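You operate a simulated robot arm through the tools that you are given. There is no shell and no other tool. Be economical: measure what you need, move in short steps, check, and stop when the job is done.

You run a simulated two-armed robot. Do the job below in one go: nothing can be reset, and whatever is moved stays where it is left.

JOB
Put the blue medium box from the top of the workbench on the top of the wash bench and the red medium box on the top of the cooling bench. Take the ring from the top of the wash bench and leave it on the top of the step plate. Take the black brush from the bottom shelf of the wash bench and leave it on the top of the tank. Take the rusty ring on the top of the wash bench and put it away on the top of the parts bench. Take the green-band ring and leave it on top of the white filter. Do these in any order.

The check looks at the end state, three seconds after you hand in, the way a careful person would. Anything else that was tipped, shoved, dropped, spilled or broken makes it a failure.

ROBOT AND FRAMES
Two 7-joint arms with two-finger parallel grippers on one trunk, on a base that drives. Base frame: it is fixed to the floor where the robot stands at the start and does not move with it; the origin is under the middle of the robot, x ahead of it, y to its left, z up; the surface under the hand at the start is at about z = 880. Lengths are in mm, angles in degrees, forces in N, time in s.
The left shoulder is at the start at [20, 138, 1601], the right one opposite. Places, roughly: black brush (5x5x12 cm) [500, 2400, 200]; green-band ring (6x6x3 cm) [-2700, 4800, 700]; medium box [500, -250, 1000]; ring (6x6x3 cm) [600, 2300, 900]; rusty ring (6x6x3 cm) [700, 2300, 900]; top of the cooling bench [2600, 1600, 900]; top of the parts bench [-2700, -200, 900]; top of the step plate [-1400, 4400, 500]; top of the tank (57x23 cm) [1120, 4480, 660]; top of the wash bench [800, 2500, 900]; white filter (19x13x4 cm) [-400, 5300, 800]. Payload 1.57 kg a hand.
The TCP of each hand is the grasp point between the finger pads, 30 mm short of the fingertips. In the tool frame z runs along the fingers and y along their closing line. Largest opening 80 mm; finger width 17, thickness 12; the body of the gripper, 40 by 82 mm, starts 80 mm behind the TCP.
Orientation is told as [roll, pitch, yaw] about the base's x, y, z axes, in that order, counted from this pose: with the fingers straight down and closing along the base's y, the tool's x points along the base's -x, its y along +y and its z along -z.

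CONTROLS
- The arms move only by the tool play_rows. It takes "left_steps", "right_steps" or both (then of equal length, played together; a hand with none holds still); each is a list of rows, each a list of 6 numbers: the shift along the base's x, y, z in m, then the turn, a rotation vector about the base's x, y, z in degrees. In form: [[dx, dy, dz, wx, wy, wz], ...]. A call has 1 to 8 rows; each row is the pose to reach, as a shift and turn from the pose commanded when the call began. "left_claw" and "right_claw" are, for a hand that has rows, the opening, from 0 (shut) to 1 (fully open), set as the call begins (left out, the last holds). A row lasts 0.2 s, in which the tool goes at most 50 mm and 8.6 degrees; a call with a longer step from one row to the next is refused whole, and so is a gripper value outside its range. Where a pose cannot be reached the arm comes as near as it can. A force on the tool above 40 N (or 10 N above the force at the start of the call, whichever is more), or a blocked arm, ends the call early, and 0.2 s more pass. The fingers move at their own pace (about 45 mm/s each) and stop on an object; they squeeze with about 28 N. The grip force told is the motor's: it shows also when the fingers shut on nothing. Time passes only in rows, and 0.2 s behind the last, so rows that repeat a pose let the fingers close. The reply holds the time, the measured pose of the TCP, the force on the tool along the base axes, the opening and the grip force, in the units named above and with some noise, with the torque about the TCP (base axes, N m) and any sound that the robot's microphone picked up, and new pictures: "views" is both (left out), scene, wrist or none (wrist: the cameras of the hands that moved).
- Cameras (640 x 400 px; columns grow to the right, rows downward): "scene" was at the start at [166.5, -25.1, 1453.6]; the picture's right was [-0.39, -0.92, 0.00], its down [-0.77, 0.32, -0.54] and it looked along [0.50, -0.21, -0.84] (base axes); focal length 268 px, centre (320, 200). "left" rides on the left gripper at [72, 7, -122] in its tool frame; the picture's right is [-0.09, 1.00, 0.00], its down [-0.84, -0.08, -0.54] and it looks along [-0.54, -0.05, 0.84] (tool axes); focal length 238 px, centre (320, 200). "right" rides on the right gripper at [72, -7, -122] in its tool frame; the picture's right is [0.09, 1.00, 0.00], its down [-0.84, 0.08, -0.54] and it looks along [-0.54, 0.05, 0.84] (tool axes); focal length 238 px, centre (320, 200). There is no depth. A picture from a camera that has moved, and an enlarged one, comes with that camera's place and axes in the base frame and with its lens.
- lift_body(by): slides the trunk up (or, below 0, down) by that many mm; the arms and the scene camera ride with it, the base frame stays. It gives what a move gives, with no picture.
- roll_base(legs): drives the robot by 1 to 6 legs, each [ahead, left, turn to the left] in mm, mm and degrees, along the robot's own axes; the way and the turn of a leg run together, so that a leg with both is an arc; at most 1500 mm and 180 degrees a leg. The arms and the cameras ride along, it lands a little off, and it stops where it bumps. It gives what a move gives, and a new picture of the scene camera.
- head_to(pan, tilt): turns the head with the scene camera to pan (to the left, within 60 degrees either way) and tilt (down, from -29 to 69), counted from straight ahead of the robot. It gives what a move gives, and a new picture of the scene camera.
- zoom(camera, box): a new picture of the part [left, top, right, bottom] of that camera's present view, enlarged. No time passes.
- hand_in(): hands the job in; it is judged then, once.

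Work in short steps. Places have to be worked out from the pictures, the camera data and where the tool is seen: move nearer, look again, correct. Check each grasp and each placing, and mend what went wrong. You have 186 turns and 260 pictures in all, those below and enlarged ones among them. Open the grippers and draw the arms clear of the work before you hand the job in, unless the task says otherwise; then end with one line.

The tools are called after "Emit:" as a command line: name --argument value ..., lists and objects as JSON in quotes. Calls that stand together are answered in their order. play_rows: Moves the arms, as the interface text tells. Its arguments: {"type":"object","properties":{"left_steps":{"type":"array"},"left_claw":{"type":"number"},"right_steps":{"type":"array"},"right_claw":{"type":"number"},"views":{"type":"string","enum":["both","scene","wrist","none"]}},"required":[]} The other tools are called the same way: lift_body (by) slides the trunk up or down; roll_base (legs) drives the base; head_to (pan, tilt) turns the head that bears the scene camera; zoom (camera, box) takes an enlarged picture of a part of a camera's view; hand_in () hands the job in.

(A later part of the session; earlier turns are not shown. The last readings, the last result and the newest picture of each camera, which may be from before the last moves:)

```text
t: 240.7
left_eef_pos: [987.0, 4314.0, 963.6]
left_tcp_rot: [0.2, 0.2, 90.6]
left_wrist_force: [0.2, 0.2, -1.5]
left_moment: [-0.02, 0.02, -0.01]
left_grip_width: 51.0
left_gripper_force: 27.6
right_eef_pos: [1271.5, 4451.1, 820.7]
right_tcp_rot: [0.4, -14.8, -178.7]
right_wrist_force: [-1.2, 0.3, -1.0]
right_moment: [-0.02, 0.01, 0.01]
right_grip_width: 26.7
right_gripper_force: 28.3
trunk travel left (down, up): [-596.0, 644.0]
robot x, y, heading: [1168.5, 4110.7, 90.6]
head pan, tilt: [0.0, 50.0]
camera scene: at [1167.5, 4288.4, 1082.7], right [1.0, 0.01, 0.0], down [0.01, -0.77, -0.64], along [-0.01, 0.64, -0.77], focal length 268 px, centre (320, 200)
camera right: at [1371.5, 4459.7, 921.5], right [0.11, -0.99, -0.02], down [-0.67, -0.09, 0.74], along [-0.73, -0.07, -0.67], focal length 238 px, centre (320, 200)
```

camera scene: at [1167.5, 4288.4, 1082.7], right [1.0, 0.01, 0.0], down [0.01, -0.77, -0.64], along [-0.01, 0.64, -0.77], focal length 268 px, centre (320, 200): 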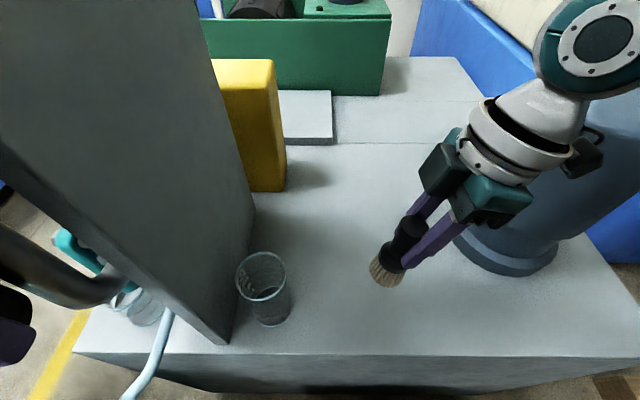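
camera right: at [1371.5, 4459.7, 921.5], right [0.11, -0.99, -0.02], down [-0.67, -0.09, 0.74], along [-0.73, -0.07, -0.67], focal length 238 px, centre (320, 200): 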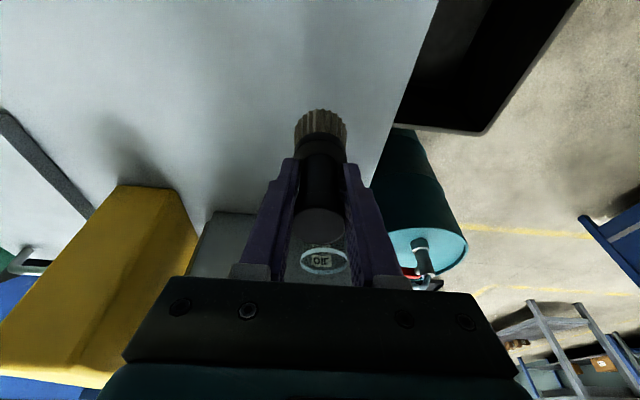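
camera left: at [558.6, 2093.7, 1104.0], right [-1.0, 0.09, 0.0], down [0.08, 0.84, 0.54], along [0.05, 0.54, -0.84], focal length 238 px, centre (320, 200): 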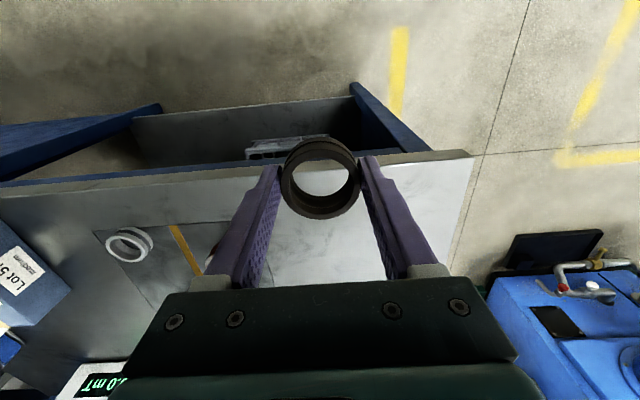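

The brush hangs vertical with base ≈ z 733. I lower gently to contact.

Emit:
play_rows --right_steps '[[0, 0, -0.03, 0, 0, 0], [0, 0, -0.052, 0, 0, 0], [0, 0, -0.06, 0, 0, 0], [0, 0, -0.066, 0, 0, 0], [0, 0, -0.072, 0, 0, 0], [0, 0, -0.077, 0, 0, 0]]' --views "scene"

```text
t: 242.1
left_eef_pos: [987.4, 4314.2, 964.9]
left_tcp_rot: [0.0, 0.0, 90.7]
left_wrist_force: [0.2, -0.5, -0.8]
left_moment: [0.01, -0.01, 0.02]
left_grip_width: 51.2
left_gripper_force: 28.2
right_eef_pos: [1268.8, 4455.6, 746.0]
right_tcp_rot: [0.1, -15.0, -178.6]
right_wrist_force: [-1.9, -3.1, 21.8]
right_moment: [-0.59, 0.08, 0.06]
right_grip_width: 27.0
right_gripper_force: 27.7
trunk travel left (down, up): [-596.0, 644.0]
robot x, y, heading: [1164.5, 4109.6, 90.8]
head pan, tilt: [0.0, 50.0]
camera scene: at [1167.6, 4289.1, 1083.3], right [1.0, 0.01, 0.0], down [0.01, -0.77, -0.64], along [-0.01, 0.64, -0.77], focal length 268 px, centre (320, 200)
```

scene: 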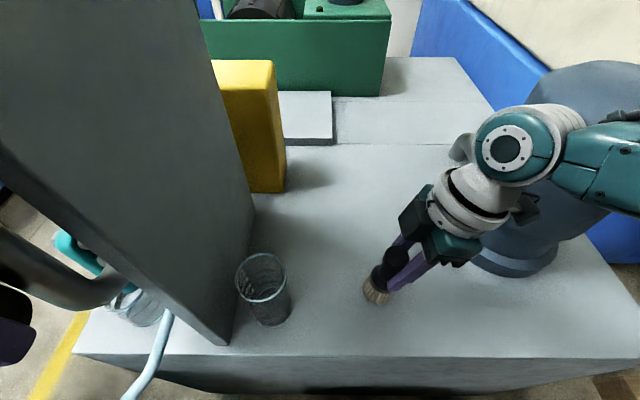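

Contact. Ease up slightly, open and withdraw along the tool axis.

Emit:
play_rows --right_steps '[[0, -0.003, 0.002, 0, 0, 0], [0, -0.003, 0.002, 0, 0, 0], [0, -0.003, 0.002, 0, 0, 0], [0, -0.003, 0.002, 0, 0, 0], [0.006, -0.003, 0.025, 0, 0, 0], [0.014, -0.003, 0.055, 0, 0, 0], [0.025, -0.003, 0.095, 0, 0, 0], [0.035, -0.003, 0.135, 0, 0, 0]]' --right_claw 0.75 --views "scene"

```text
t: 243.9
left_eef_pos: [986.3, 4314.4, 961.9]
left_tcp_rot: [0.1, 0.2, 90.7]
left_wrist_force: [-0.7, -0.4, -0.4]
left_moment: [0.02, -0.03, 0.0]
left_grip_width: 51.2
left_gripper_force: 28.0
right_eef_pos: [1308.4, 4447.0, 882.0]
right_tcp_rot: [0.5, -14.8, -178.6]
right_wrist_force: [-0.8, -0.5, 0.2]
right_moment: [-0.01, 0.03, 0.0]
right_grip_width: 60.0
right_gripper_force: 0.1
trunk travel left (down, up): [-596.0, 644.0]
robot x, y, heading: [1168.7, 4109.3, 90.5]
head pan, tilt: [0.0, 50.0]
camera scene: at [1167.8, 4288.6, 1082.7], right [1.0, 0.01, 0.0], down [0.01, -0.77, -0.64], along [-0.01, 0.64, -0.77], focal length 268 px, centre (320, 200)
```

scene: 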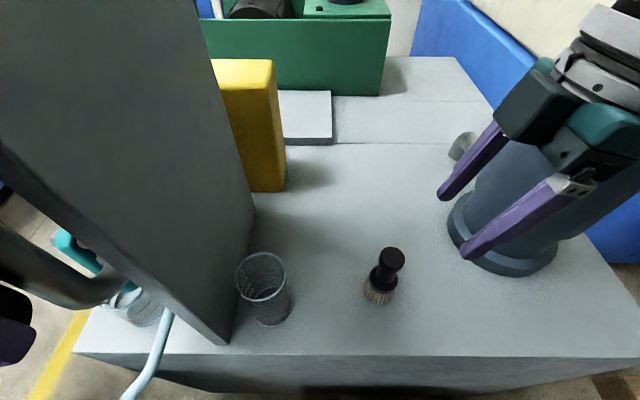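

The brush stands upright on the tank. I retract the right hand, then back out.

Emit:
play_rows --right_steps '[[-0.005, -0.03, 0.03, 0, -5, 0], [-0.015, -0.07, 0.06, 0, -10, 0], [-0.03, -0.11, 0.08, 0, -14.8, 0], [-0.03, -0.14, 0.08, 0, -14.8, 0]]' --right_claw 1 --views "none"

Emit:
roll_base --legs '[[-660, 0, 0]]'

Emit:
play_rows --right_steps '[[0, 0, 0, 0, 0, -8], [0, 0, 0, 0, 0, -16], [0, 0, 0, 0, 0, -24], [0, 0, 0, 0, 0, -32], [0, 0, 0, 0, 0, -40], [0, 0, 0, 0, 0, -48], [0, 0, 0, 0, 0, -56], [0, 0, 0, 0, 0, -64]]' --views "none"

Emit:
play_rows --right_steps '[[0, 0, 0, 0, 0, -8], [0, 0, 0, 0, 0, -16], [0, 0, 0, 0, 0, -26], [0, 0, 0, 0, 0, -26]]' --views "none"

```text
refused: row 2 steps farther than a row can; nothing moved
```

```text
t: 247.5
left_eef_pos: [993.2, 3661.1, 963.2]
left_tcp_rot: [0.0, 0.2, 91.2]
left_wrist_force: [0.5, 0.2, -1.1]
left_moment: [0.02, -0.01, 0.0]
left_grip_width: 50.9
left_gripper_force: 28.0
right_eef_pos: [1314.4, 3797.1, 881.6]
right_tcp_rot: [0.5, -14.8, -178.2]
right_wrist_force: [0.3, -0.1, 0.3]
right_moment: [-0.01, 0.01, 0.0]
right_grip_width: 60.1
right_gripper_force: 0.0
trunk travel left (down, up): [-596.0, 644.0]
robot x, y, heading: [1181.5, 3458.7, 91.4]
head pan, tilt: [0.0, 50.0]
camera scene: at [1175.3, 3637.1, 1082.7], right [1.0, 0.02, 0.0], down [0.01, -0.77, -0.64], along [-0.01, 0.64, -0.77], focal length 268 px, centre (320, 200)
```

scene: 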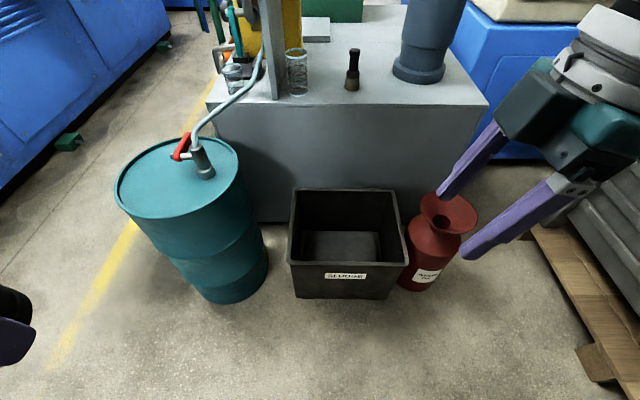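

```text
t: 249.3
left_eef_pos: [993.7, 3660.1, 963.0]
left_tcp_rot: [0.1, 0.2, 91.2]
left_wrist_force: [-0.5, -0.2, -0.5]
left_moment: [-0.03, 0.01, 0.01]
left_grip_width: 51.2
left_gripper_force: 28.0
right_eef_pos: [1314.9, 3795.8, 881.7]
right_tcp_rot: [0.4, -14.9, 117.7]
right_wrist_force: [0.3, -0.3, -0.5]
right_moment: [-0.01, -0.01, -0.01]
right_grip_width: 60.0
right_gripper_force: 0.0
trunk travel left (down, up): [-596.0, 644.0]
robot x, y, heading: [1177.8, 3456.3, 91.2]
head pan, tilt: [0.0, 50.0]
```

```text
refused: row 3 steps farther than a row can; nothing moved
```

Hand came out cleanly; brush stands. I finish untwisting the right wrist and retract it.

Emit:
play_rows --right_steps '[[-0.005, -0.03, 0.02, 0, 0, -8], [-0.01, -0.06, 0.04, 0, 0, -16], [-0.015, -0.09, 0.06, 0, 0, -24], [-0.02, -0.12, 0.08, 0, 0, -26.5], [-0.025, -0.145, 0.09, 0, 0, -26.5]]' --right_claw 1 --views "none"

Emit:
play_rows --right_steps '[[0, 0, 0, -7.5, 0, 0], [0, 0, 0, -15, 0, 0], [0, 0, 0, -15, 0, 0]]' --views "none"

```text
t: 250.5
left_eef_pos: [993.2, 3661.6, 962.9]
left_tcp_rot: [0.0, 0.1, 91.2]
left_wrist_force: [-0.5, 1.0, -1.0]
left_moment: [0.0, 0.03, -0.02]
left_grip_width: 51.0
left_gripper_force: 28.8
right_eef_pos: [1273.4, 3692.7, 960.1]
right_tcp_rot: [-0.4, -15.3, 90.0]
right_wrist_force: [16.8, 11.9, -3.3]
right_moment: [-1.58, 2.52, 0.36]
right_grip_width: 79.9
right_gripper_force: 0.1
right hand out of reach, approached as far as the arm can: row 4, 5
trunk travel left (down, up): [-596.0, 644.0]
robot x, y, heading: [1174.5, 3456.9, 90.9]
head pan, tilt: [0.0, 50.0]
```

```text
t: 250.9
left_eef_pos: [993.4, 3661.1, 963.4]
left_tcp_rot: [0.1, 0.2, 91.2]
left_wrist_force: [0.2, -1.4, -1.8]
left_moment: [0.0, 0.0, 0.01]
left_grip_width: 51.1
left_gripper_force: 27.8
right_eef_pos: [1268.4, 3682.2, 957.8]
right_tcp_rot: [0.0, -10.3, 92.5]
right_wrist_force: [35.6, -3.8, -3.6]
right_moment: [0.88, 5.39, 1.25]
right_grip_width: 79.8
right_gripper_force: 0.1
trunk travel left (down, up): [-596.0, 644.0]
robot x, y, heading: [1181.1, 3459.3, 91.0]
head pan, tilt: [0.0, 50.0]
stopped in row 1 (right hand): the force on the tool passed its limit at 53 N (the readings are from after the stop); the commanded pose is now the measured one
```

The right hand touches the head's camera side. I move it outward to the right, then untilt.

Emit:
play_rows --right_steps '[[0.03, 0.01, -0.01, 0, 0, 0], [0.06, 0.02, -0.02, 0, 0, 0], [0.07, 0.02, -0.02, -5, 0, 0], [0.07, 0.02, -0.02, -10.3, 0, -1]]' --views "none"

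```text
t: 251.9
left_eef_pos: [993.9, 3661.4, 962.6]
left_tcp_rot: [0.0, 0.2, 91.2]
left_wrist_force: [-0.9, 0.2, -1.3]
left_moment: [0.0, 0.01, -0.03]
left_grip_width: 50.9
left_gripper_force: 27.9
right_eef_pos: [1333.6, 3702.4, 939.7]
right_tcp_rot: [0.7, 0.0, 91.3]
right_wrist_force: [-0.7, -0.7, 0.0]
right_moment: [-0.01, 0.0, 0.01]
right_grip_width: 80.0
right_gripper_force: 0.0
trunk travel left (down, up): [-596.0, 644.0]
robot x, y, heading: [1173.2, 3452.8, 91.4]
head pan, tilt: [0.0, 50.0]
```

Now to the step plate on the far side of the machine. I retrace: back, left into the aisle, back to y≈2500, then turn to face −x and look.

Emit:
roll_base --legs '[[-340, 0, -1.3], [0, 1240, 0], [-650, 0, 0], [0, 200, 0], [0, 0, 60]]'

Emit:
head_to --pan 0 --tilt 15

```text
t: 255.1
left_eef_pos: [957.9, 3324.8, 963.1]
left_tcp_rot: [-0.3, 0.0, 90.6]
left_wrist_force: [0.1, 0.0, -1.2]
left_moment: [0.02, 0.01, 0.0]
left_grip_width: 50.8
left_gripper_force: 27.8
right_eef_pos: [1299.0, 3363.0, 941.8]
right_tcp_rot: [0.3, -0.3, 90.8]
right_wrist_force: [-1.0, 0.3, -0.2]
right_moment: [0.01, 0.0, -0.01]
right_grip_width: 79.8
right_gripper_force: 0.1
trunk travel left (down, up): [-596.0, 644.0]
robot x, y, heading: [1135.3, 3115.6, 90.7]
head pan, tilt: [0.0, 50.0]
stopped in leg 2: the robot was blocked; the commanded pose is now the measured one
camera scene: at [1137.9, 3299.7, 1083.6], right [1.0, 0.01, 0.01], down [0.01, -0.76, -0.64], along [0.0, 0.64, -0.76], focal length 268 px, centre (320, 200)
```

scene: 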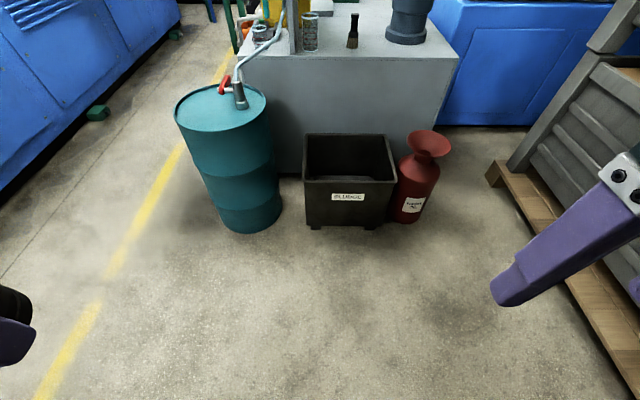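

```text
t: 256.1
left_eef_pos: [960.2, 3327.7, 961.9]
left_tcp_rot: [-0.5, -0.1, 90.4]
left_wrist_force: [1.1, -0.8, -1.8]
left_moment: [0.02, 0.01, 0.0]
left_grip_width: 51.3
left_gripper_force: 27.8
right_eef_pos: [1301.5, 3363.5, 941.2]
right_tcp_rot: [0.0, -0.4, 90.6]
right_wrist_force: [-0.1, -0.6, 1.0]
right_moment: [-0.01, 0.01, 0.0]
right_grip_width: 79.8
right_gripper_force: 0.0
trunk travel left (down, up): [-596.0, 644.0]
robot x, y, heading: [1131.9, 3116.7, 90.4]
head pan, tilt: [0.0, 15.0]
camera scene: at [1139.5, 3316.8, 1137.5], right [1.0, 0.01, 0.01], down [0.01, -0.26, -0.97], along [0.0, 0.97, -0.26], focal length 268 px, centre (320, 200)
```

scene: 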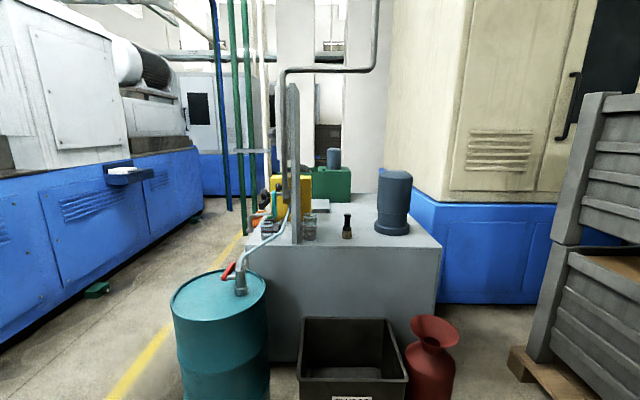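

Something blocks to the left at this y; I go back ahead to the known-free lane y≈3430 and then left.

Emit:
roll_base --legs '[[0, -40, 0], [320, 0, 0], [0, 930, 0]]'

Emit:
head_to --pan 55 --tilt 25

```text
t: 263.0
left_eef_pos: [86.8, 3640.4, 963.2]
left_tcp_rot: [0.0, 0.2, 90.4]
left_wrist_force: [0.7, 0.0, -1.5]
left_moment: [-0.01, 0.0, 0.04]
left_grip_width: 51.2
left_gripper_force: 28.1
right_eef_pos: [426.7, 3676.3, 939.2]
right_tcp_rot: [0.8, -0.1, 90.4]
right_wrist_force: [0.3, 0.2, 0.3]
right_moment: [0.01, -0.01, -0.01]
right_grip_width: 80.1
right_gripper_force: 0.0
trunk travel left (down, up): [-596.0, 644.0]
robot x, y, heading: [268.1, 3437.1, 90.2]
head pan, tilt: [0.0, 15.0]
camera scene: at [267.2, 3630.3, 1136.5], right [1.0, 0.0, 0.0], down [0.0, -0.26, -0.97], along [0.0, 0.97, -0.26], focal length 268 px, centre (320, 200)
```

scene: 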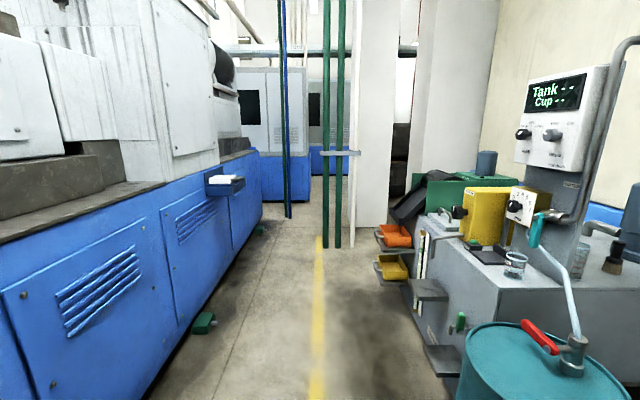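

```text
t: 264.3
left_eef_pos: [85.4, 3640.2, 963.6]
left_tcp_rot: [0.1, 0.2, 90.4]
left_wrist_force: [-0.4, -0.4, -1.7]
left_moment: [0.0, 0.01, 0.02]
left_grip_width: 51.0
left_gripper_force: 28.1
right_eef_pos: [427.1, 3676.1, 937.3]
right_tcp_rot: [0.6, -0.1, 90.4]
right_wrist_force: [0.4, -0.2, 1.0]
right_moment: [-0.01, 0.0, -0.02]
right_grip_width: 79.9
right_gripper_force: 0.0
trunk travel left (down, up): [-596.0, 644.0]
robot x, y, heading: [268.0, 3433.7, 90.2]
head pan, tilt: [55.0, 25.0]
camera scene: at [191.9, 3589.7, 1120.3], right [0.57, 0.82, 0.0], down [0.35, -0.24, -0.91], along [-0.74, 0.52, -0.42], focal length 268 px, centre (320, 200)
```

scene: 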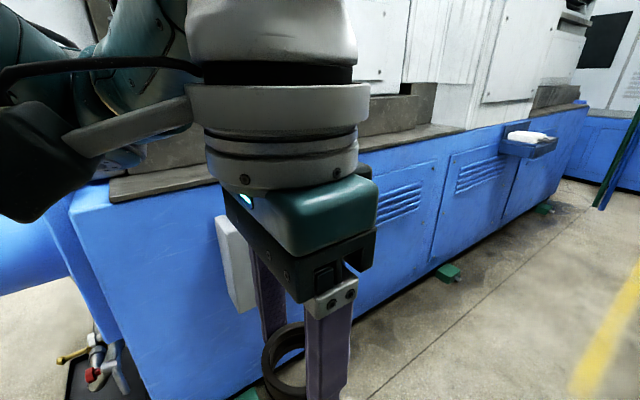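

I retrace: back, diagonal left into the aisle, back past the bench, then turn left and look.

Emit:
roll_base --legs '[[-200, 0, 0], [-130, 340, 0], [-650, 0, 0], [0, 250, 0], [0, 0, 60]]'

Emit:
head_to --pan 0 --tilt 15

```text
t: 275.2
left_eef_pos: [-591.8, 2377.9, 963.6]
left_tcp_rot: [-0.1, 0.2, 152.2]
left_wrist_force: [0.7, -0.8, -1.2]
left_moment: [-0.01, -0.01, 0.02]
left_grip_width: 51.1
left_gripper_force: 28.2
right_eef_pos: [-460.3, 2695.3, 938.2]
right_tcp_rot: [0.8, -0.1, 152.4]
right_wrist_force: [-0.2, 0.3, 0.5]
right_moment: [0.02, -0.02, 0.01]
right_grip_width: 80.0
right_gripper_force: 0.0
trunk travel left (down, up): [-596.0, 644.0]
robot x, y, heading: [-324.3, 2443.9, 152.1]
head pan, tilt: [55.0, 25.0]
camera scene: at [-492.7, 2447.3, 1120.2], right [-0.46, 0.89, 0.0], down [0.38, 0.19, -0.91], along [-0.81, -0.41, -0.42], focal length 268 px, centre (320, 200)
```

scene: 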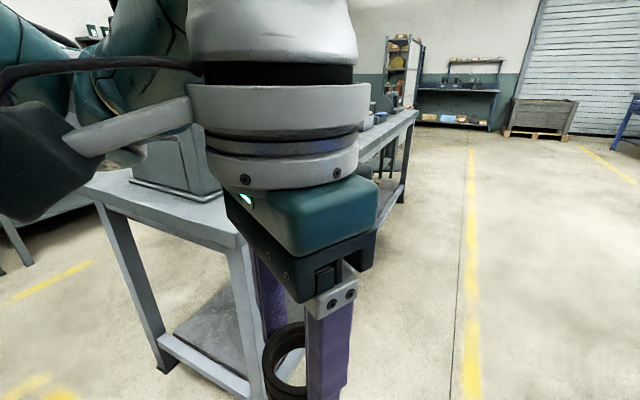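

```text
t: 276.5
left_eef_pos: [-590.1, 2379.5, 962.6]
left_tcp_rot: [-0.1, 0.3, 152.3]
left_wrist_force: [0.7, -0.3, -1.2]
left_moment: [0.0, -0.03, -0.01]
left_grip_width: 51.0
left_gripper_force: 28.2
right_eef_pos: [-462.5, 2696.6, 938.8]
right_tcp_rot: [0.6, -0.1, 152.5]
right_wrist_force: [-0.9, -0.5, -0.2]
right_moment: [-0.01, 0.01, 0.02]
right_grip_width: 80.2
right_gripper_force: 0.1
trunk travel left (down, up): [-596.0, 644.0]
robot x, y, heading: [-326.4, 2441.3, 152.2]
head pan, tilt: [0.0, 15.0]
camera scene: at [-493.4, 2532.9, 1136.5], right [0.47, 0.88, 0.0], down [0.23, -0.12, -0.97], along [-0.85, 0.45, -0.26], focal length 268 px, centre (320, 200)
```

scene: 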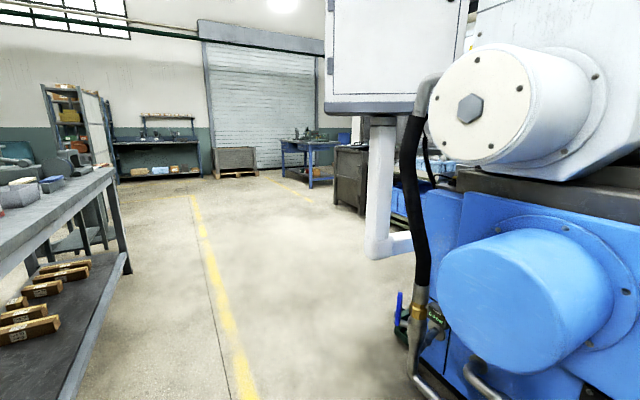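

A table island lies to the left; corridor centre y≈2780. I move to it, face −x and advance.

Emit:
roll_base --legs '[[158, -300, 0], [0, 0, 28], [1100, 0, 0]]'

Emit:
head_to --pan -45 --tilt 15

```text
t: 282.1
left_eef_pos: [-826.3, 2603.1, 960.3]
left_tcp_rot: [0.4, 1.0, 178.5]
left_wrist_force: [-0.4, -0.3, -1.3]
left_moment: [-0.01, -0.01, -0.02]
left_grip_width: 51.1
left_gripper_force: 28.4
right_eef_pos: [-842.9, 2945.3, 928.4]
right_tcp_rot: [0.7, 2.3, 178.7]
right_wrist_force: [0.3, 0.2, 0.0]
right_moment: [-0.03, -0.01, 0.01]
right_grip_width: 79.9
right_gripper_force: 0.0
trunk travel left (down, up): [-596.0, 644.0]
robot x, y, heading: [-626.2, 2781.8, 178.3]
head pan, tilt: [0.0, 15.0]
stopped in leg 3: the robot was blocked; the commanded pose is now the measured one
camera scene: at [-808.7, 2784.1, 1133.6], right [0.03, 1.0, -0.01], down [0.27, -0.01, -0.96], along [-0.96, 0.03, -0.27], focal length 268 px, centre (320, 200)
```

scene: 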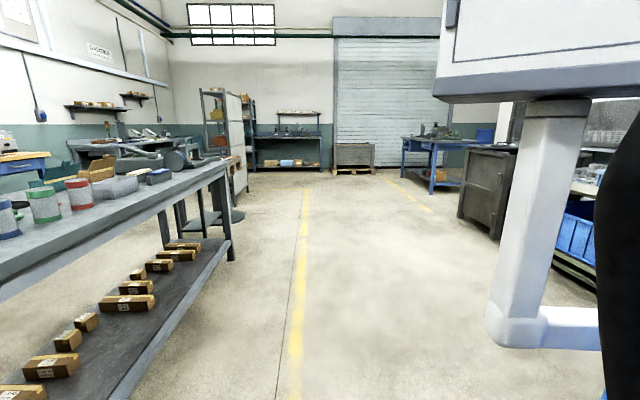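

```text
t: 283.2
left_eef_pos: [-822.9, 2602.0, 960.2]
left_tcp_rot: [0.5, 1.1, 178.6]
left_wrist_force: [-0.1, 0.6, -1.6]
left_moment: [0.01, -0.02, 0.01]
left_grip_width: 51.1
left_gripper_force: 28.2
right_eef_pos: [-841.6, 2945.5, 928.2]
right_tcp_rot: [0.7, 2.2, 178.7]
right_wrist_force: [0.0, 0.0, -0.5]
right_moment: [0.01, 0.02, 0.01]
right_grip_width: 80.3
right_gripper_force: 0.0
trunk travel left (down, up): [-596.0, 644.0]
robot x, y, heading: [-627.6, 2783.5, 178.4]
head pan, tilt: [-45.0, 15.0]
camera scene: at [-778.8, 2849.2, 1133.4], right [0.72, 0.69, 0.01], down [0.19, -0.19, -0.96], along [-0.66, 0.7, -0.27], focal length 268 px, centre (320, 200)
```

scene: 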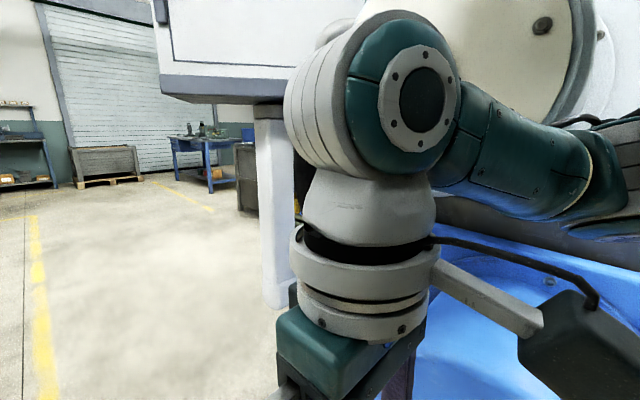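

The right forearm met the machine head. I shift away, turn to face the machine (heading 90), and travel sideways, which is slimmer.

Emit:
roll_base --legs '[[0, 120, 0], [0, 0, -88], [-60, 0, 0], [0, 1250, 0]]'

Emit:
head_to --pan 20 --tilt 15

```text
t: 294.6
left_eef_pos: [-2016.0, 2853.4, 963.8]
left_tcp_rot: [0.1, 0.3, 88.1]
left_wrist_force: [0.7, -0.6, -1.6]
left_moment: [-0.02, 0.04, -0.01]
left_grip_width: 50.9
left_gripper_force: 28.3
right_eef_pos: [-1672.9, 2870.3, 934.9]
right_tcp_rot: [0.5, 1.0, 88.2]
right_wrist_force: [0.3, 0.0, 0.3]
right_moment: [-0.01, 0.02, 0.02]
right_grip_width: 80.1
right_gripper_force: 0.1
trunk travel left (down, up): [-596.0, 644.0]
robot x, y, heading: [-1846.3, 2641.0, 88.1]
head pan, tilt: [-45.0, 15.0]
camera scene: at [-1770.3, 2807.4, 1136.5], right [0.68, -0.73, 0.0], down [-0.19, -0.18, -0.97], along [0.71, 0.66, -0.26], focal length 268 px, centre (320, 200)
```

scene: 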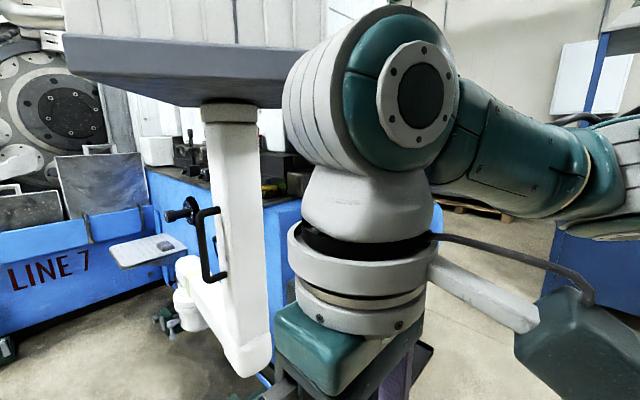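

```text
t: 295.9
left_eef_pos: [-2014.6, 2854.1, 962.6]
left_tcp_rot: [0.2, 0.2, 88.1]
left_wrist_force: [0.2, 0.7, -1.7]
left_moment: [-0.02, 0.04, 0.01]
left_grip_width: 51.0
left_gripper_force: 27.7
right_eef_pos: [-1673.1, 2871.6, 933.6]
right_tcp_rot: [0.5, 1.0, 88.2]
right_wrist_force: [-0.4, 0.1, -0.4]
right_moment: [0.03, 0.01, 0.02]
right_grip_width: 79.8
right_gripper_force: 0.1
trunk travel left (down, up): [-596.0, 644.0]
robot x, y, heading: [-1845.1, 2643.3, 88.2]
head pan, tilt: [20.0, 15.0]
camera scene: at [-1867.4, 2832.6, 1136.5], right [0.95, 0.31, 0.0], down [0.08, -0.25, -0.97], along [-0.3, 0.92, -0.26], focal length 268 px, centre (320, 200)
```

scene: 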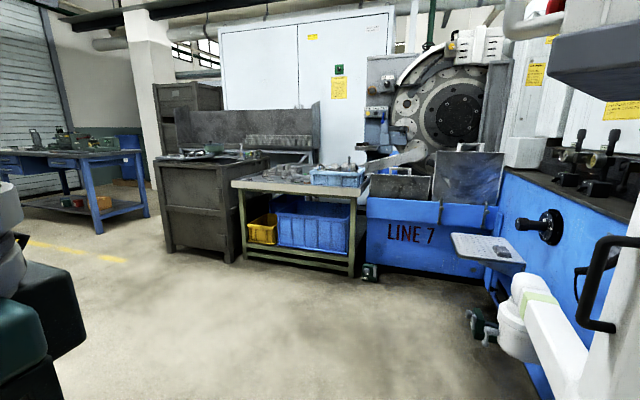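

The step plate (≈(-1416,4404)) is on the LINE 7 machine, and the table with the rings is left of it. Zoom on both.

Emit:
zoom --camera "scene" --box '[430, 200, 580, 300]'

Emit:
zoom --camera "scene" --box '[220, 130, 400, 230]'

```text
4.00 times, centred on (505, 250) of scene
camera zoom: at [-1867.4, 2832.6, 1136.5], right [0.95, 0.31, 0.0], down [0.08, -0.25, -0.97], along [-0.3, 0.92, -0.26], focal length 1073 px, centre (-420, 0)
```

zoom: 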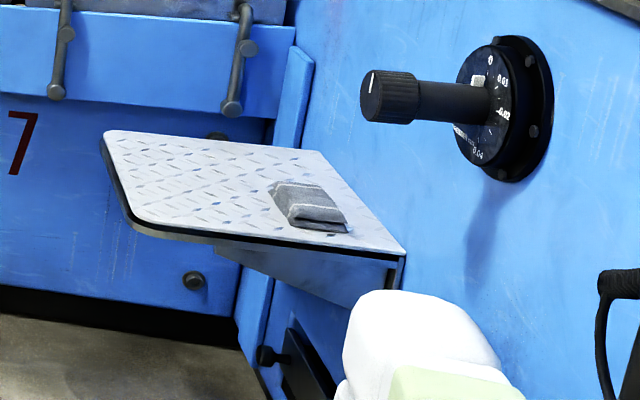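

```text
3.56 times, centred on (310, 180) of scene
camera zoom: at [-1867.4, 2832.6, 1136.5], right [0.95, 0.31, 0.0], down [0.08, -0.25, -0.97], along [-0.3, 0.92, -0.26], focal length 954 px, centre (356, 271)
```

zoom: 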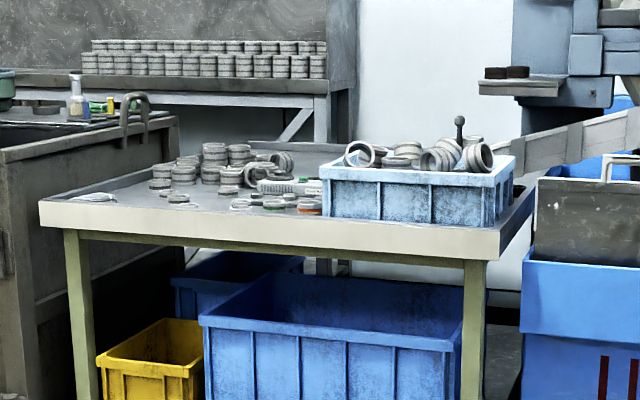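

Plate spans x −1578…−1285, y 4250…4585, with a cloth at right; I'll put the ring at ≈(−1490,4400). I drive up to (−1925,3990), turn to heading ≈30, lower the trunk.

Emit:
roll_base --legs '[[0, 80, 2], [1340, 0, 0], [0, 0, -60]]'

Emit:
lift_body --by -220

Emit:
head_to --pan 10 --tilt 35

```text
t: 299.2
left_eef_pos: [-2111.0, 3100.6, 960.7]
left_tcp_rot: [0.3, 0.9, 89.3]
left_wrist_force: [0.7, 0.3, -2.1]
left_moment: [-0.04, 0.02, 0.02]
left_grip_width: 50.9
left_gripper_force: 27.7
right_eef_pos: [-1768.7, 3124.5, 930.6]
right_tcp_rot: [0.7, 1.6, 89.7]
right_wrist_force: [0.7, 0.7, -0.1]
right_moment: [-0.03, -0.01, -0.02]
right_grip_width: 80.1
right_gripper_force: 0.1
trunk travel left (down, up): [-596.0, 644.0]
robot x, y, heading: [-1927.7, 2899.9, 89.3]
head pan, tilt: [20.0, 15.0]
stopped in leg 2: the robot was blocked; the commanded pose is now the measured one
camera scene: at [-1961.4, 3083.7, 1133.6], right [0.94, 0.33, -0.01], down [0.08, -0.25, -0.96], along [-0.32, 0.91, -0.27], focal length 268 px, centre (320, 200)
```

scene: 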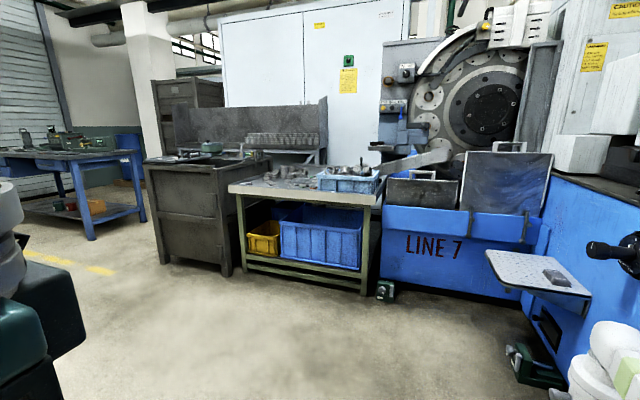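

```text
t: 301.5
left_eef_pos: [-2106.7, 3110.5, 742.5]
left_tcp_rot: [0.2, 0.3, 89.5]
left_wrist_force: [-0.1, 0.7, -1.5]
left_moment: [-0.01, 0.02, -0.03]
left_grip_width: 51.0
left_gripper_force: 27.9
right_eef_pos: [-1763.9, 3137.0, 714.3]
right_tcp_rot: [0.5, 1.0, 89.7]
right_wrist_force: [0.6, 0.1, -0.7]
right_moment: [0.0, 0.02, 0.01]
right_grip_width: 80.0
right_gripper_force: 0.1
trunk travel left (down, up): [-376.0, 864.0]
robot x, y, heading: [-1930.2, 2904.7, 89.6]
head pan, tilt: [20.0, 15.0]
```

```text
t: 302.3
left_eef_pos: [-2108.6, 3111.0, 742.1]
left_tcp_rot: [0.1, 0.3, 89.5]
left_wrist_force: [-0.3, -0.2, -1.5]
left_moment: [-0.04, 0.0, 0.03]
left_grip_width: 51.0
left_gripper_force: 27.9
right_eef_pos: [-1764.6, 3136.6, 713.7]
right_tcp_rot: [0.5, 1.0, 89.8]
right_wrist_force: [-0.1, 0.0, -0.3]
right_moment: [-0.01, -0.02, 0.0]
right_grip_width: 79.9
right_gripper_force: 0.0
trunk travel left (down, up): [-376.0, 864.0]
robot x, y, heading: [-1933.9, 2897.2, 89.8]
head pan, tilt: [10.0, 35.0]
camera scene: at [-1941.1, 3092.3, 884.6], right [0.99, 0.16, 0.0], down [0.09, -0.57, -0.82], along [-0.13, 0.81, -0.57], focal length 268 px, centre (320, 200)
```

scene: 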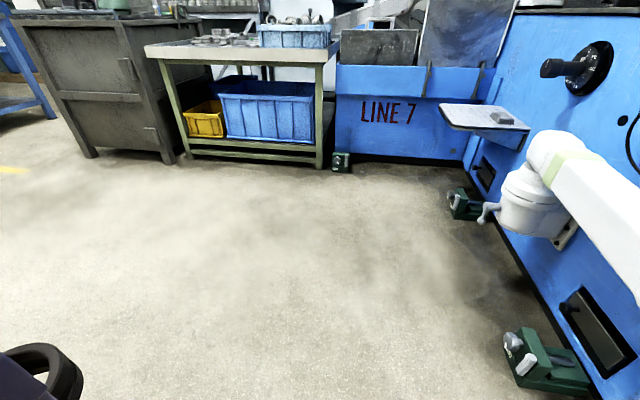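

The pendant box blocked the right arm. I go further left (x≈−2180), forward to y≈3680, turn to 30°, shift right, then in.

Emit:
roll_base --legs '[[0, 250, 0], [780, 0, 0], [0, 0, -60], [286, -165, 0]]'

Emit:
head_to --pan 15 --tilt 30

```text
t: 312.6
left_eef_pos: [-1748.0, 3944.4, 743.0]
left_tcp_rot: [0.7, 0.8, 27.2]
left_wrist_force: [0.0, -0.3, -1.5]
left_moment: [0.0, 0.04, 0.01]
left_grip_width: 51.1
left_gripper_force: 27.1
right_eef_pos: [-1564.9, 3651.0, 711.2]
right_tcp_rot: [1.1, 1.6, 27.3]
right_wrist_force: [0.8, 0.3, -0.4]
right_moment: [-0.01, 0.03, 0.01]
right_grip_width: 80.0
right_gripper_force: 0.1
trunk travel left (down, up): [-376.0, 864.0]
robot x, y, heading: [-1837.4, 3686.8, 27.2]
head pan, tilt: [10.0, 35.0]
stopped in leg 4: the robot was blocked; the commanded pose is now the measured one
camera scene: at [-1685.9, 3790.3, 882.9], right [0.6, -0.8, -0.01], down [-0.47, -0.34, -0.81], along [0.65, 0.5, -0.58], focal length 268 px, centre (320, 200)
```

scene: 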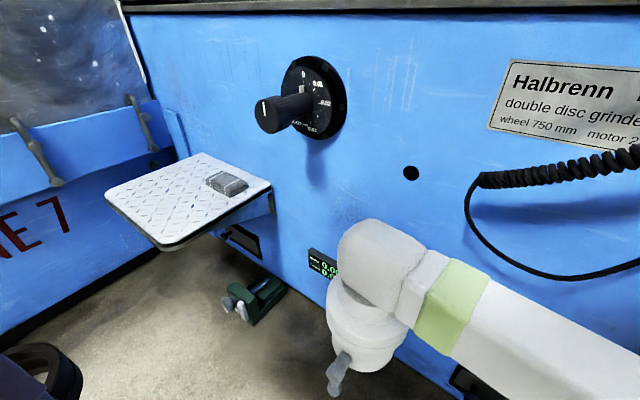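

```text
t: 313.2
left_eef_pos: [-1747.9, 3943.3, 742.8]
left_tcp_rot: [0.8, 0.8, 27.2]
left_wrist_force: [0.6, 0.7, -2.0]
left_moment: [0.02, -0.03, -0.01]
left_grip_width: 51.0
left_gripper_force: 28.0
right_eef_pos: [-1564.9, 3652.0, 710.9]
right_tcp_rot: [1.0, 1.5, 27.3]
right_wrist_force: [0.5, 0.9, 0.6]
right_moment: [0.01, -0.02, 0.0]
right_grip_width: 79.9
right_gripper_force: 0.0
trunk travel left (down, up): [-376.0, 864.0]
robot x, y, heading: [-1833.1, 3685.6, 27.2]
head pan, tilt: [15.0, 30.0]
camera scene: at [-1689.3, 3797.5, 890.9], right [0.67, -0.74, -0.01], down [-0.38, -0.33, -0.86], along [0.64, 0.58, -0.51], focal length 268 px, centre (320, 200)
```

scene: 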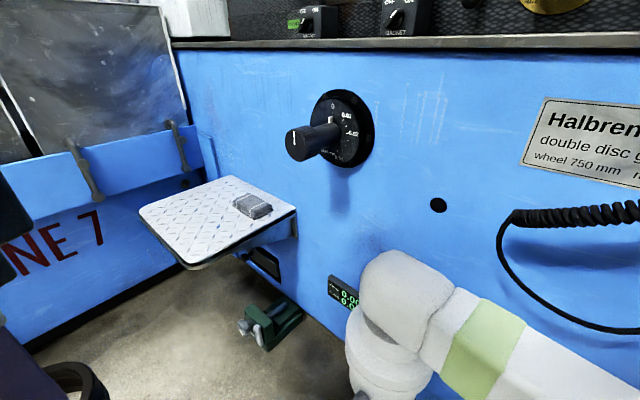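

The right elbow met the pendant post. I raise the right hand 120 to clear the white knuckle and knob, then move diagonally toward the plate.

Emit:
play_rows --right_steps '[[0, 0, 0.03, 0, 0, 0], [0, 0, 0.06, 0, 0, 0], [0, 0, 0.09, 0, 0, 0], [0, 0, 0.12, 0, 0, 0]]' --views "none"

Emit:
roll_base --legs '[[0, 60, 0], [276, 311, 0]]'

Emit:
head_to --pan 10 --tilt 45

```text
t: 314.2
left_eef_pos: [-1735.8, 3951.4, 744.9]
left_tcp_rot: [0.8, 0.2, 27.4]
left_wrist_force: [-0.5, 0.1, -0.9]
left_moment: [0.01, 0.0, -0.02]
left_grip_width: 51.0
left_gripper_force: 27.7
right_eef_pos: [-1554.3, 3656.4, 830.2]
right_tcp_rot: [0.9, 1.3, 27.7]
right_wrist_force: [0.5, -0.7, 0.3]
right_moment: [-0.02, 0.0, -0.03]
right_grip_width: 79.9
right_gripper_force: 0.0
trunk travel left (down, up): [-376.0, 864.0]
robot x, y, heading: [-1832.1, 3687.5, 27.2]
head pan, tilt: [15.0, 30.0]
```

```text
t: 317.4
left_eef_pos: [-1660.7, 4389.9, 742.9]
left_tcp_rot: [0.2, 0.3, 27.7]
left_wrist_force: [0.3, 0.4, -0.8]
left_moment: [0.0, 0.02, 0.04]
left_grip_width: 51.3
left_gripper_force: 27.6
right_eef_pos: [-1477.5, 4097.3, 832.8]
right_tcp_rot: [0.3, 1.3, 27.9]
right_wrist_force: [-0.4, -0.2, -0.5]
right_moment: [-0.03, 0.0, -0.01]
right_grip_width: 80.1
right_gripper_force: 0.0
trunk travel left (down, up): [-376.0, 864.0]
robot x, y, heading: [-1758.5, 4138.7, 27.7]
head pan, tilt: [15.0, 30.0]
camera scene: at [-1602.3, 4245.7, 892.3], right [0.68, -0.74, 0.0], down [-0.37, -0.34, -0.87], along [0.64, 0.59, -0.5], focal length 268 px, centre (320, 200)
```

scene: 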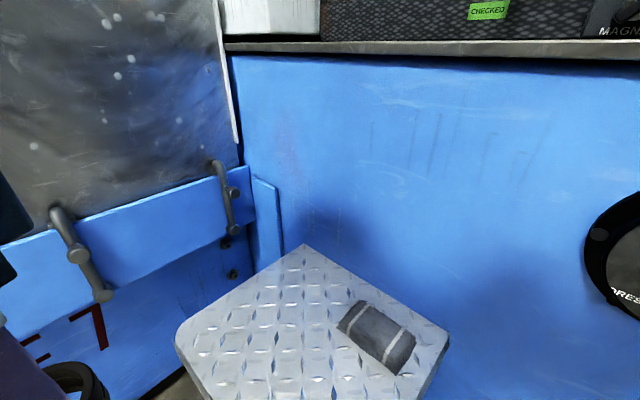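

```text
t: 318.1
left_eef_pos: [-1661.8, 4390.3, 744.2]
left_tcp_rot: [0.1, 0.3, 27.7]
left_wrist_force: [-0.2, 0.4, -0.8]
left_moment: [-0.02, 0.02, 0.0]
left_grip_width: 51.1
left_gripper_force: 28.5
right_eef_pos: [-1477.4, 4097.1, 831.3]
right_tcp_rot: [0.2, 1.5, 27.8]
right_wrist_force: [-0.2, 0.3, 0.4]
right_moment: [0.0, 0.01, 0.01]
right_grip_width: 79.9
right_gripper_force: 0.1
trunk travel left (down, up): [-376.0, 864.0]
robot x, y, heading: [-1760.0, 4137.1, 27.6]
head pan, tilt: [10.0, 45.0]
camera scene: at [-1604.5, 4233.9, 869.7], right [0.61, -0.79, 0.0], down [-0.56, -0.43, -0.71], along [0.56, 0.43, -0.71], focal length 268 px, centre (320, 200)
```

scene: 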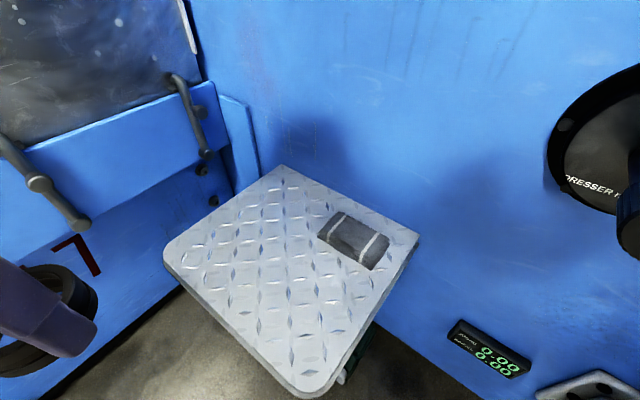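

I extend the left hand over the plate to ≈(−1500,4410).

Emit:
play_rows --left_steps '[[0.04, 0.005, 0, 0, 0, 0], [0.08, 0.01, 0, 0, 0, 0], [0.12, 0.015, 0, 0, 0, 0], [0.162, 0.02, -0.01, 0, 0, 0], [0.162, 0.02, -0.05, 0, 0, 0], [0.162, 0.02, -0.095, 0, 0, 0], [0.162, 0.02, -0.14, 0, 0, 0]]' --views "both"

```text
t: 319.7
left_eef_pos: [-1500.0, 4409.8, 603.3]
left_tcp_rot: [0.1, 0.2, 27.7]
left_wrist_force: [0.0, 0.2, -0.8]
left_moment: [-0.01, 0.01, -0.02]
left_grip_width: 51.0
left_gripper_force: 27.8
right_eef_pos: [-1477.2, 4097.2, 831.7]
right_tcp_rot: [0.2, 1.5, 27.8]
right_wrist_force: [0.0, -0.3, -0.5]
right_moment: [0.02, -0.03, 0.02]
right_grip_width: 79.8
right_gripper_force: 0.0
trunk travel left (down, up): [-376.0, 864.0]
robot x, y, heading: [-1761.3, 4137.3, 27.7]
head pan, tilt: [10.0, 45.0]
camera scene: at [-1604.8, 4233.3, 869.6], right [0.61, -0.79, 0.0], down [-0.56, -0.43, -0.71], along [0.56, 0.43, -0.71], focal length 268 px, centre (320, 200)
camera left: at [-1565.0, 4381.0, 726.7], right [-0.38, 0.92, 0.0], down [0.78, 0.32, 0.54], along [0.5, 0.21, -0.84], focal length 238 px, centre (320, 200)
```

scene: 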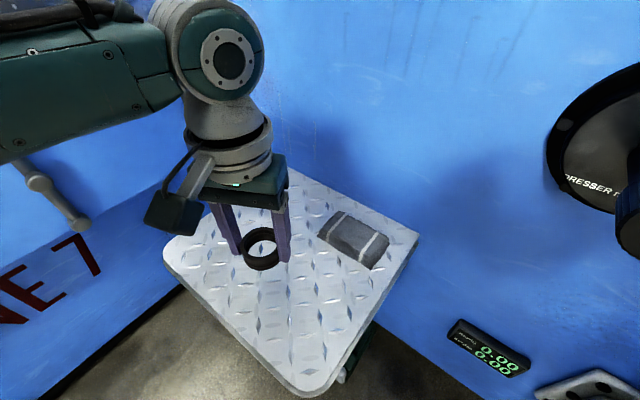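
left: 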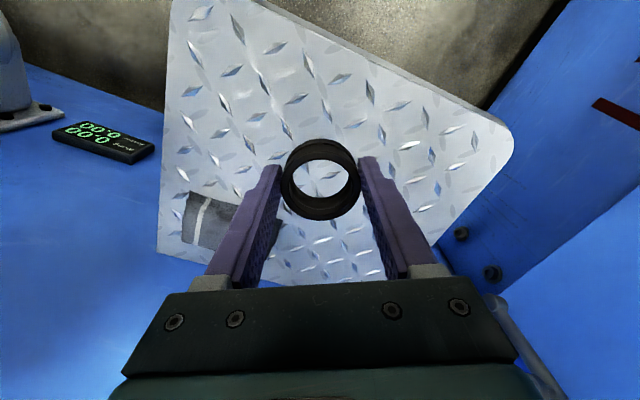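

Good position. Lower gently.

Emit:
play_rows --left_steps '[[0, 0, -0.03, 0, 0, 0], [0, 0, -0.05, 0, 0, 0], [0, 0, -0.057, 0, 0, 0], [0, 0, -0.063, 0, 0, 0], [0, 0, -0.069, 0, 0, 0], [0, 0, -0.074, 0, 0, 0]]' --views "none"

```text
t: 321.1
left_eef_pos: [-1496.8, 4411.2, 531.2]
left_tcp_rot: [0.0, 0.2, 27.7]
left_wrist_force: [-3.1, -2.2, 24.6]
left_moment: [-0.02, -0.08, -0.15]
left_grip_width: 50.9
left_gripper_force: 28.1
right_eef_pos: [-1476.7, 4098.0, 832.3]
right_tcp_rot: [0.2, 1.5, 27.8]
right_wrist_force: [-0.5, -0.6, 0.2]
right_moment: [0.01, 0.01, 0.01]
right_grip_width: 80.0
right_gripper_force: 0.1
trunk travel left (down, up): [-376.0, 864.0]
robot x, y, heading: [-1759.4, 4132.8, 27.6]
head pan, tilt: [10.0, 45.0]
```

Contact. Ease up, open, and rise back along the way in.

Emit:
play_rows --left_steps '[[0, 0, 0.003, 0, 0, 0], [0, 0, 0.003, 0, 0, 0], [0, 0, 0.003, 0, 0, 0], [0, 0, 0.035, 0, 0, 0], [0, 0, 0.075, 0, 0, 0], [0, 0, 0.12, 0, 0, 0], [-0.03, -0.01, 0.16, 0, 0, 0], [-0.065, -0.02, 0.19, 0, 0, 0]]' --left_claw 1 --views "scene"

```text
refused: row 7 steps farther than a row can; nothing moved
```

Emit:
play_rows --left_steps '[[0, 0, 0.003, 0, 0, 0], [0, 0, 0.003, 0, 0, 0], [0, 0, 0.003, 0, 0, 0], [0, 0, 0.035, 0, 0, 0], [0, 0, 0.075, 0, 0, 0], [0, 0, 0.12, 0, 0, 0], [-0.03, -0.01, 0.15, 0, 0, 0], [-0.065, -0.02, 0.18, 0, 0, 0]]' --left_claw 1 --views "scene"

```text
t: 322.9
left_eef_pos: [-1563.6, 4390.6, 707.3]
left_tcp_rot: [0.4, 0.4, 27.7]
left_wrist_force: [-0.6, -0.1, -0.5]
left_moment: [-0.02, -0.01, -0.02]
left_grip_width: 80.2
left_gripper_force: 0.1
right_eef_pos: [-1476.1, 4099.0, 833.0]
right_tcp_rot: [0.2, 1.4, 27.9]
right_wrist_force: [0.1, -0.2, -0.9]
right_moment: [0.05, -0.02, 0.0]
right_grip_width: 79.8
right_gripper_force: 0.1
trunk travel left (down, up): [-376.0, 864.0]
robot x, y, heading: [-1760.4, 4139.1, 27.5]
head pan, tilt: [10.0, 45.0]
camera scene: at [-1604.7, 4234.6, 869.7], right [0.61, -0.79, 0.0], down [-0.56, -0.43, -0.71], along [0.56, 0.43, -0.71], focal length 268 px, centre (320, 200)
```

scene: 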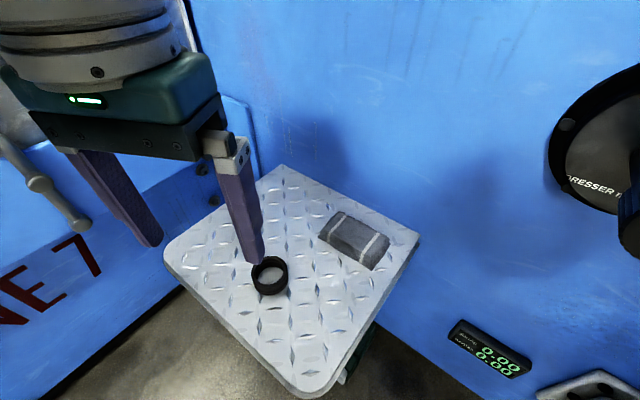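

Ring sits on the step plate. I retract, back out the same way, turn to face the ring table and approach.

Emit:
play_rows --left_steps '[[-0.035, 0, 0.01, 0, 0, 0], [-0.07, 0, 0.03, 0, 0, 0], [-0.1, 0, 0.04, 0, 0, 0]]' --views "none"

Emit:
roll_base --legs '[[-250, -310, 0], [-310, 110, 0], [0, 0, 62], [0, 420, 0]]'

Emit:
lift_body --by 80

Emit:
head_to --pan 0 --tilt 25

```text
t: 323.7
left_eef_pos: [-1661.2, 4392.2, 749.4]
left_tcp_rot: [0.2, 0.4, 27.7]
left_wrist_force: [0.3, -1.0, 0.7]
left_moment: [0.01, -0.02, 0.0]
left_grip_width: 80.0
left_gripper_force: 0.1
right_eef_pos: [-1477.0, 4098.7, 832.0]
right_tcp_rot: [0.2, 1.5, 27.8]
right_wrist_force: [0.3, -0.1, -0.5]
right_moment: [-0.02, -0.01, 0.0]
right_grip_width: 79.9
right_gripper_force: 0.0
trunk travel left (down, up): [-376.0, 864.0]
robot x, y, heading: [-1761.8, 4134.6, 27.2]
head pan, tilt: [10.0, 45.0]
```

```text
t: 332.9
left_eef_pos: [-2773.4, 3917.3, 749.8]
left_tcp_rot: [0.1, 0.4, 88.8]
left_wrist_force: [0.6, -0.1, -0.6]
left_moment: [0.01, 0.02, 0.05]
left_grip_width: 80.1
left_gripper_force: 0.1
right_eef_pos: [-2429.7, 3936.4, 831.6]
right_tcp_rot: [0.1, 1.5, 88.9]
right_wrist_force: [0.0, -0.3, -0.8]
right_moment: [0.0, 0.01, 0.0]
right_grip_width: 79.8
right_gripper_force: 0.0
trunk travel left (down, up): [-376.0, 864.0]
robot x, y, heading: [-2597.0, 3709.1, 88.8]
head pan, tilt: [10.0, 45.0]
camera scene: at [-2606.9, 3889.1, 869.7], right [0.99, 0.15, 0.0], down [0.11, -0.7, -0.71], along [-0.11, 0.7, -0.71], focal length 268 px, centre (320, 200)
```

scene: 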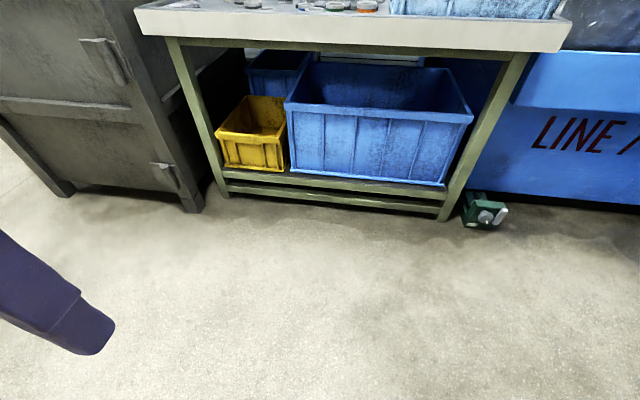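

```text
t: 334.1
left_eef_pos: [-2772.8, 3916.7, 830.6]
left_tcp_rot: [0.1, 0.4, 88.8]
left_wrist_force: [-1.3, 0.1, -0.3]
left_moment: [0.04, -0.01, -0.02]
left_grip_width: 80.1
left_gripper_force: 0.1
right_eef_pos: [-2428.8, 3937.5, 912.7]
right_tcp_rot: [0.3, 1.5, 88.9]
right_wrist_force: [0.2, -0.2, 0.2]
right_moment: [0.0, -0.02, 0.01]
right_grip_width: 80.2
right_gripper_force: 0.0
trunk travel left (down, up): [-456.0, 784.0]
robot x, y, heading: [-2598.3, 3707.1, 88.5]
head pan, tilt: [10.0, 45.0]
```

```text
t: 334.9
left_eef_pos: [-2773.9, 3917.4, 829.7]
left_tcp_rot: [0.2, 0.5, 88.8]
left_wrist_force: [-0.4, -0.4, -0.7]
left_moment: [0.0, -0.01, 0.01]
left_grip_width: 80.0
left_gripper_force: 0.0
right_eef_pos: [-2428.9, 3936.5, 912.6]
right_tcp_rot: [0.2, 1.5, 88.9]
right_wrist_force: [0.2, 0.8, 0.2]
right_moment: [-0.02, -0.01, -0.02]
right_grip_width: 80.0
right_gripper_force: 0.1
trunk travel left (down, up): [-456.0, 784.0]
robot x, y, heading: [-2600.0, 3708.3, 88.4]
head pan, tilt: [0.0, 25.0]
camera scene: at [-2592.3, 3900.9, 980.2], right [1.0, -0.02, 0.0], down [-0.01, -0.42, -0.91], along [0.02, 0.91, -0.42], focal length 268 px, centre (320, 200)
```

scene: 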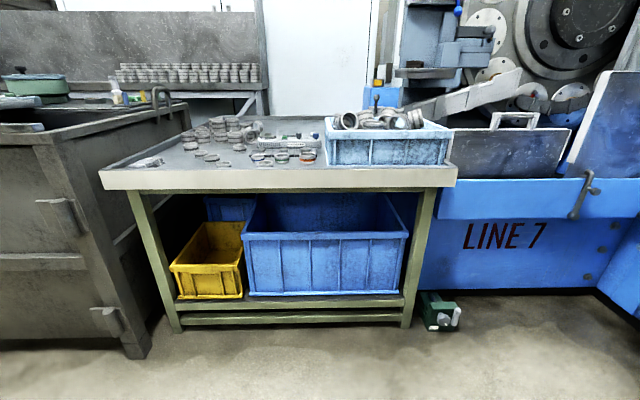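

I zoom on the rings.

Emit:
zoom --camera "scene" --box '[180, 110, 340, 190]'

```text
4.00 times, centred on (260, 150) of scene
camera zoom: at [-2592.3, 3900.9, 980.2], right [1.0, -0.02, 0.0], down [-0.01, -0.42, -0.91], along [0.02, 0.91, -0.42], focal length 1073 px, centre (560, 400)
```

zoom: 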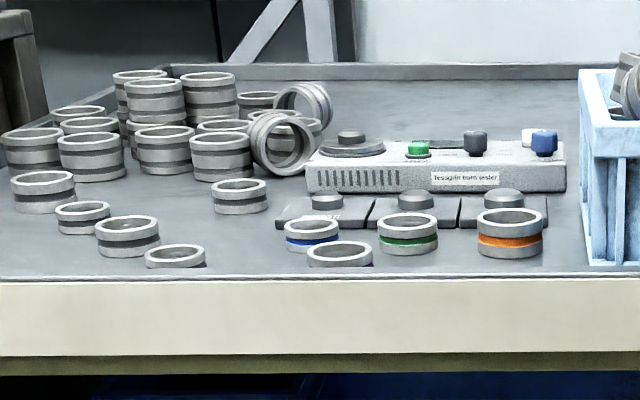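

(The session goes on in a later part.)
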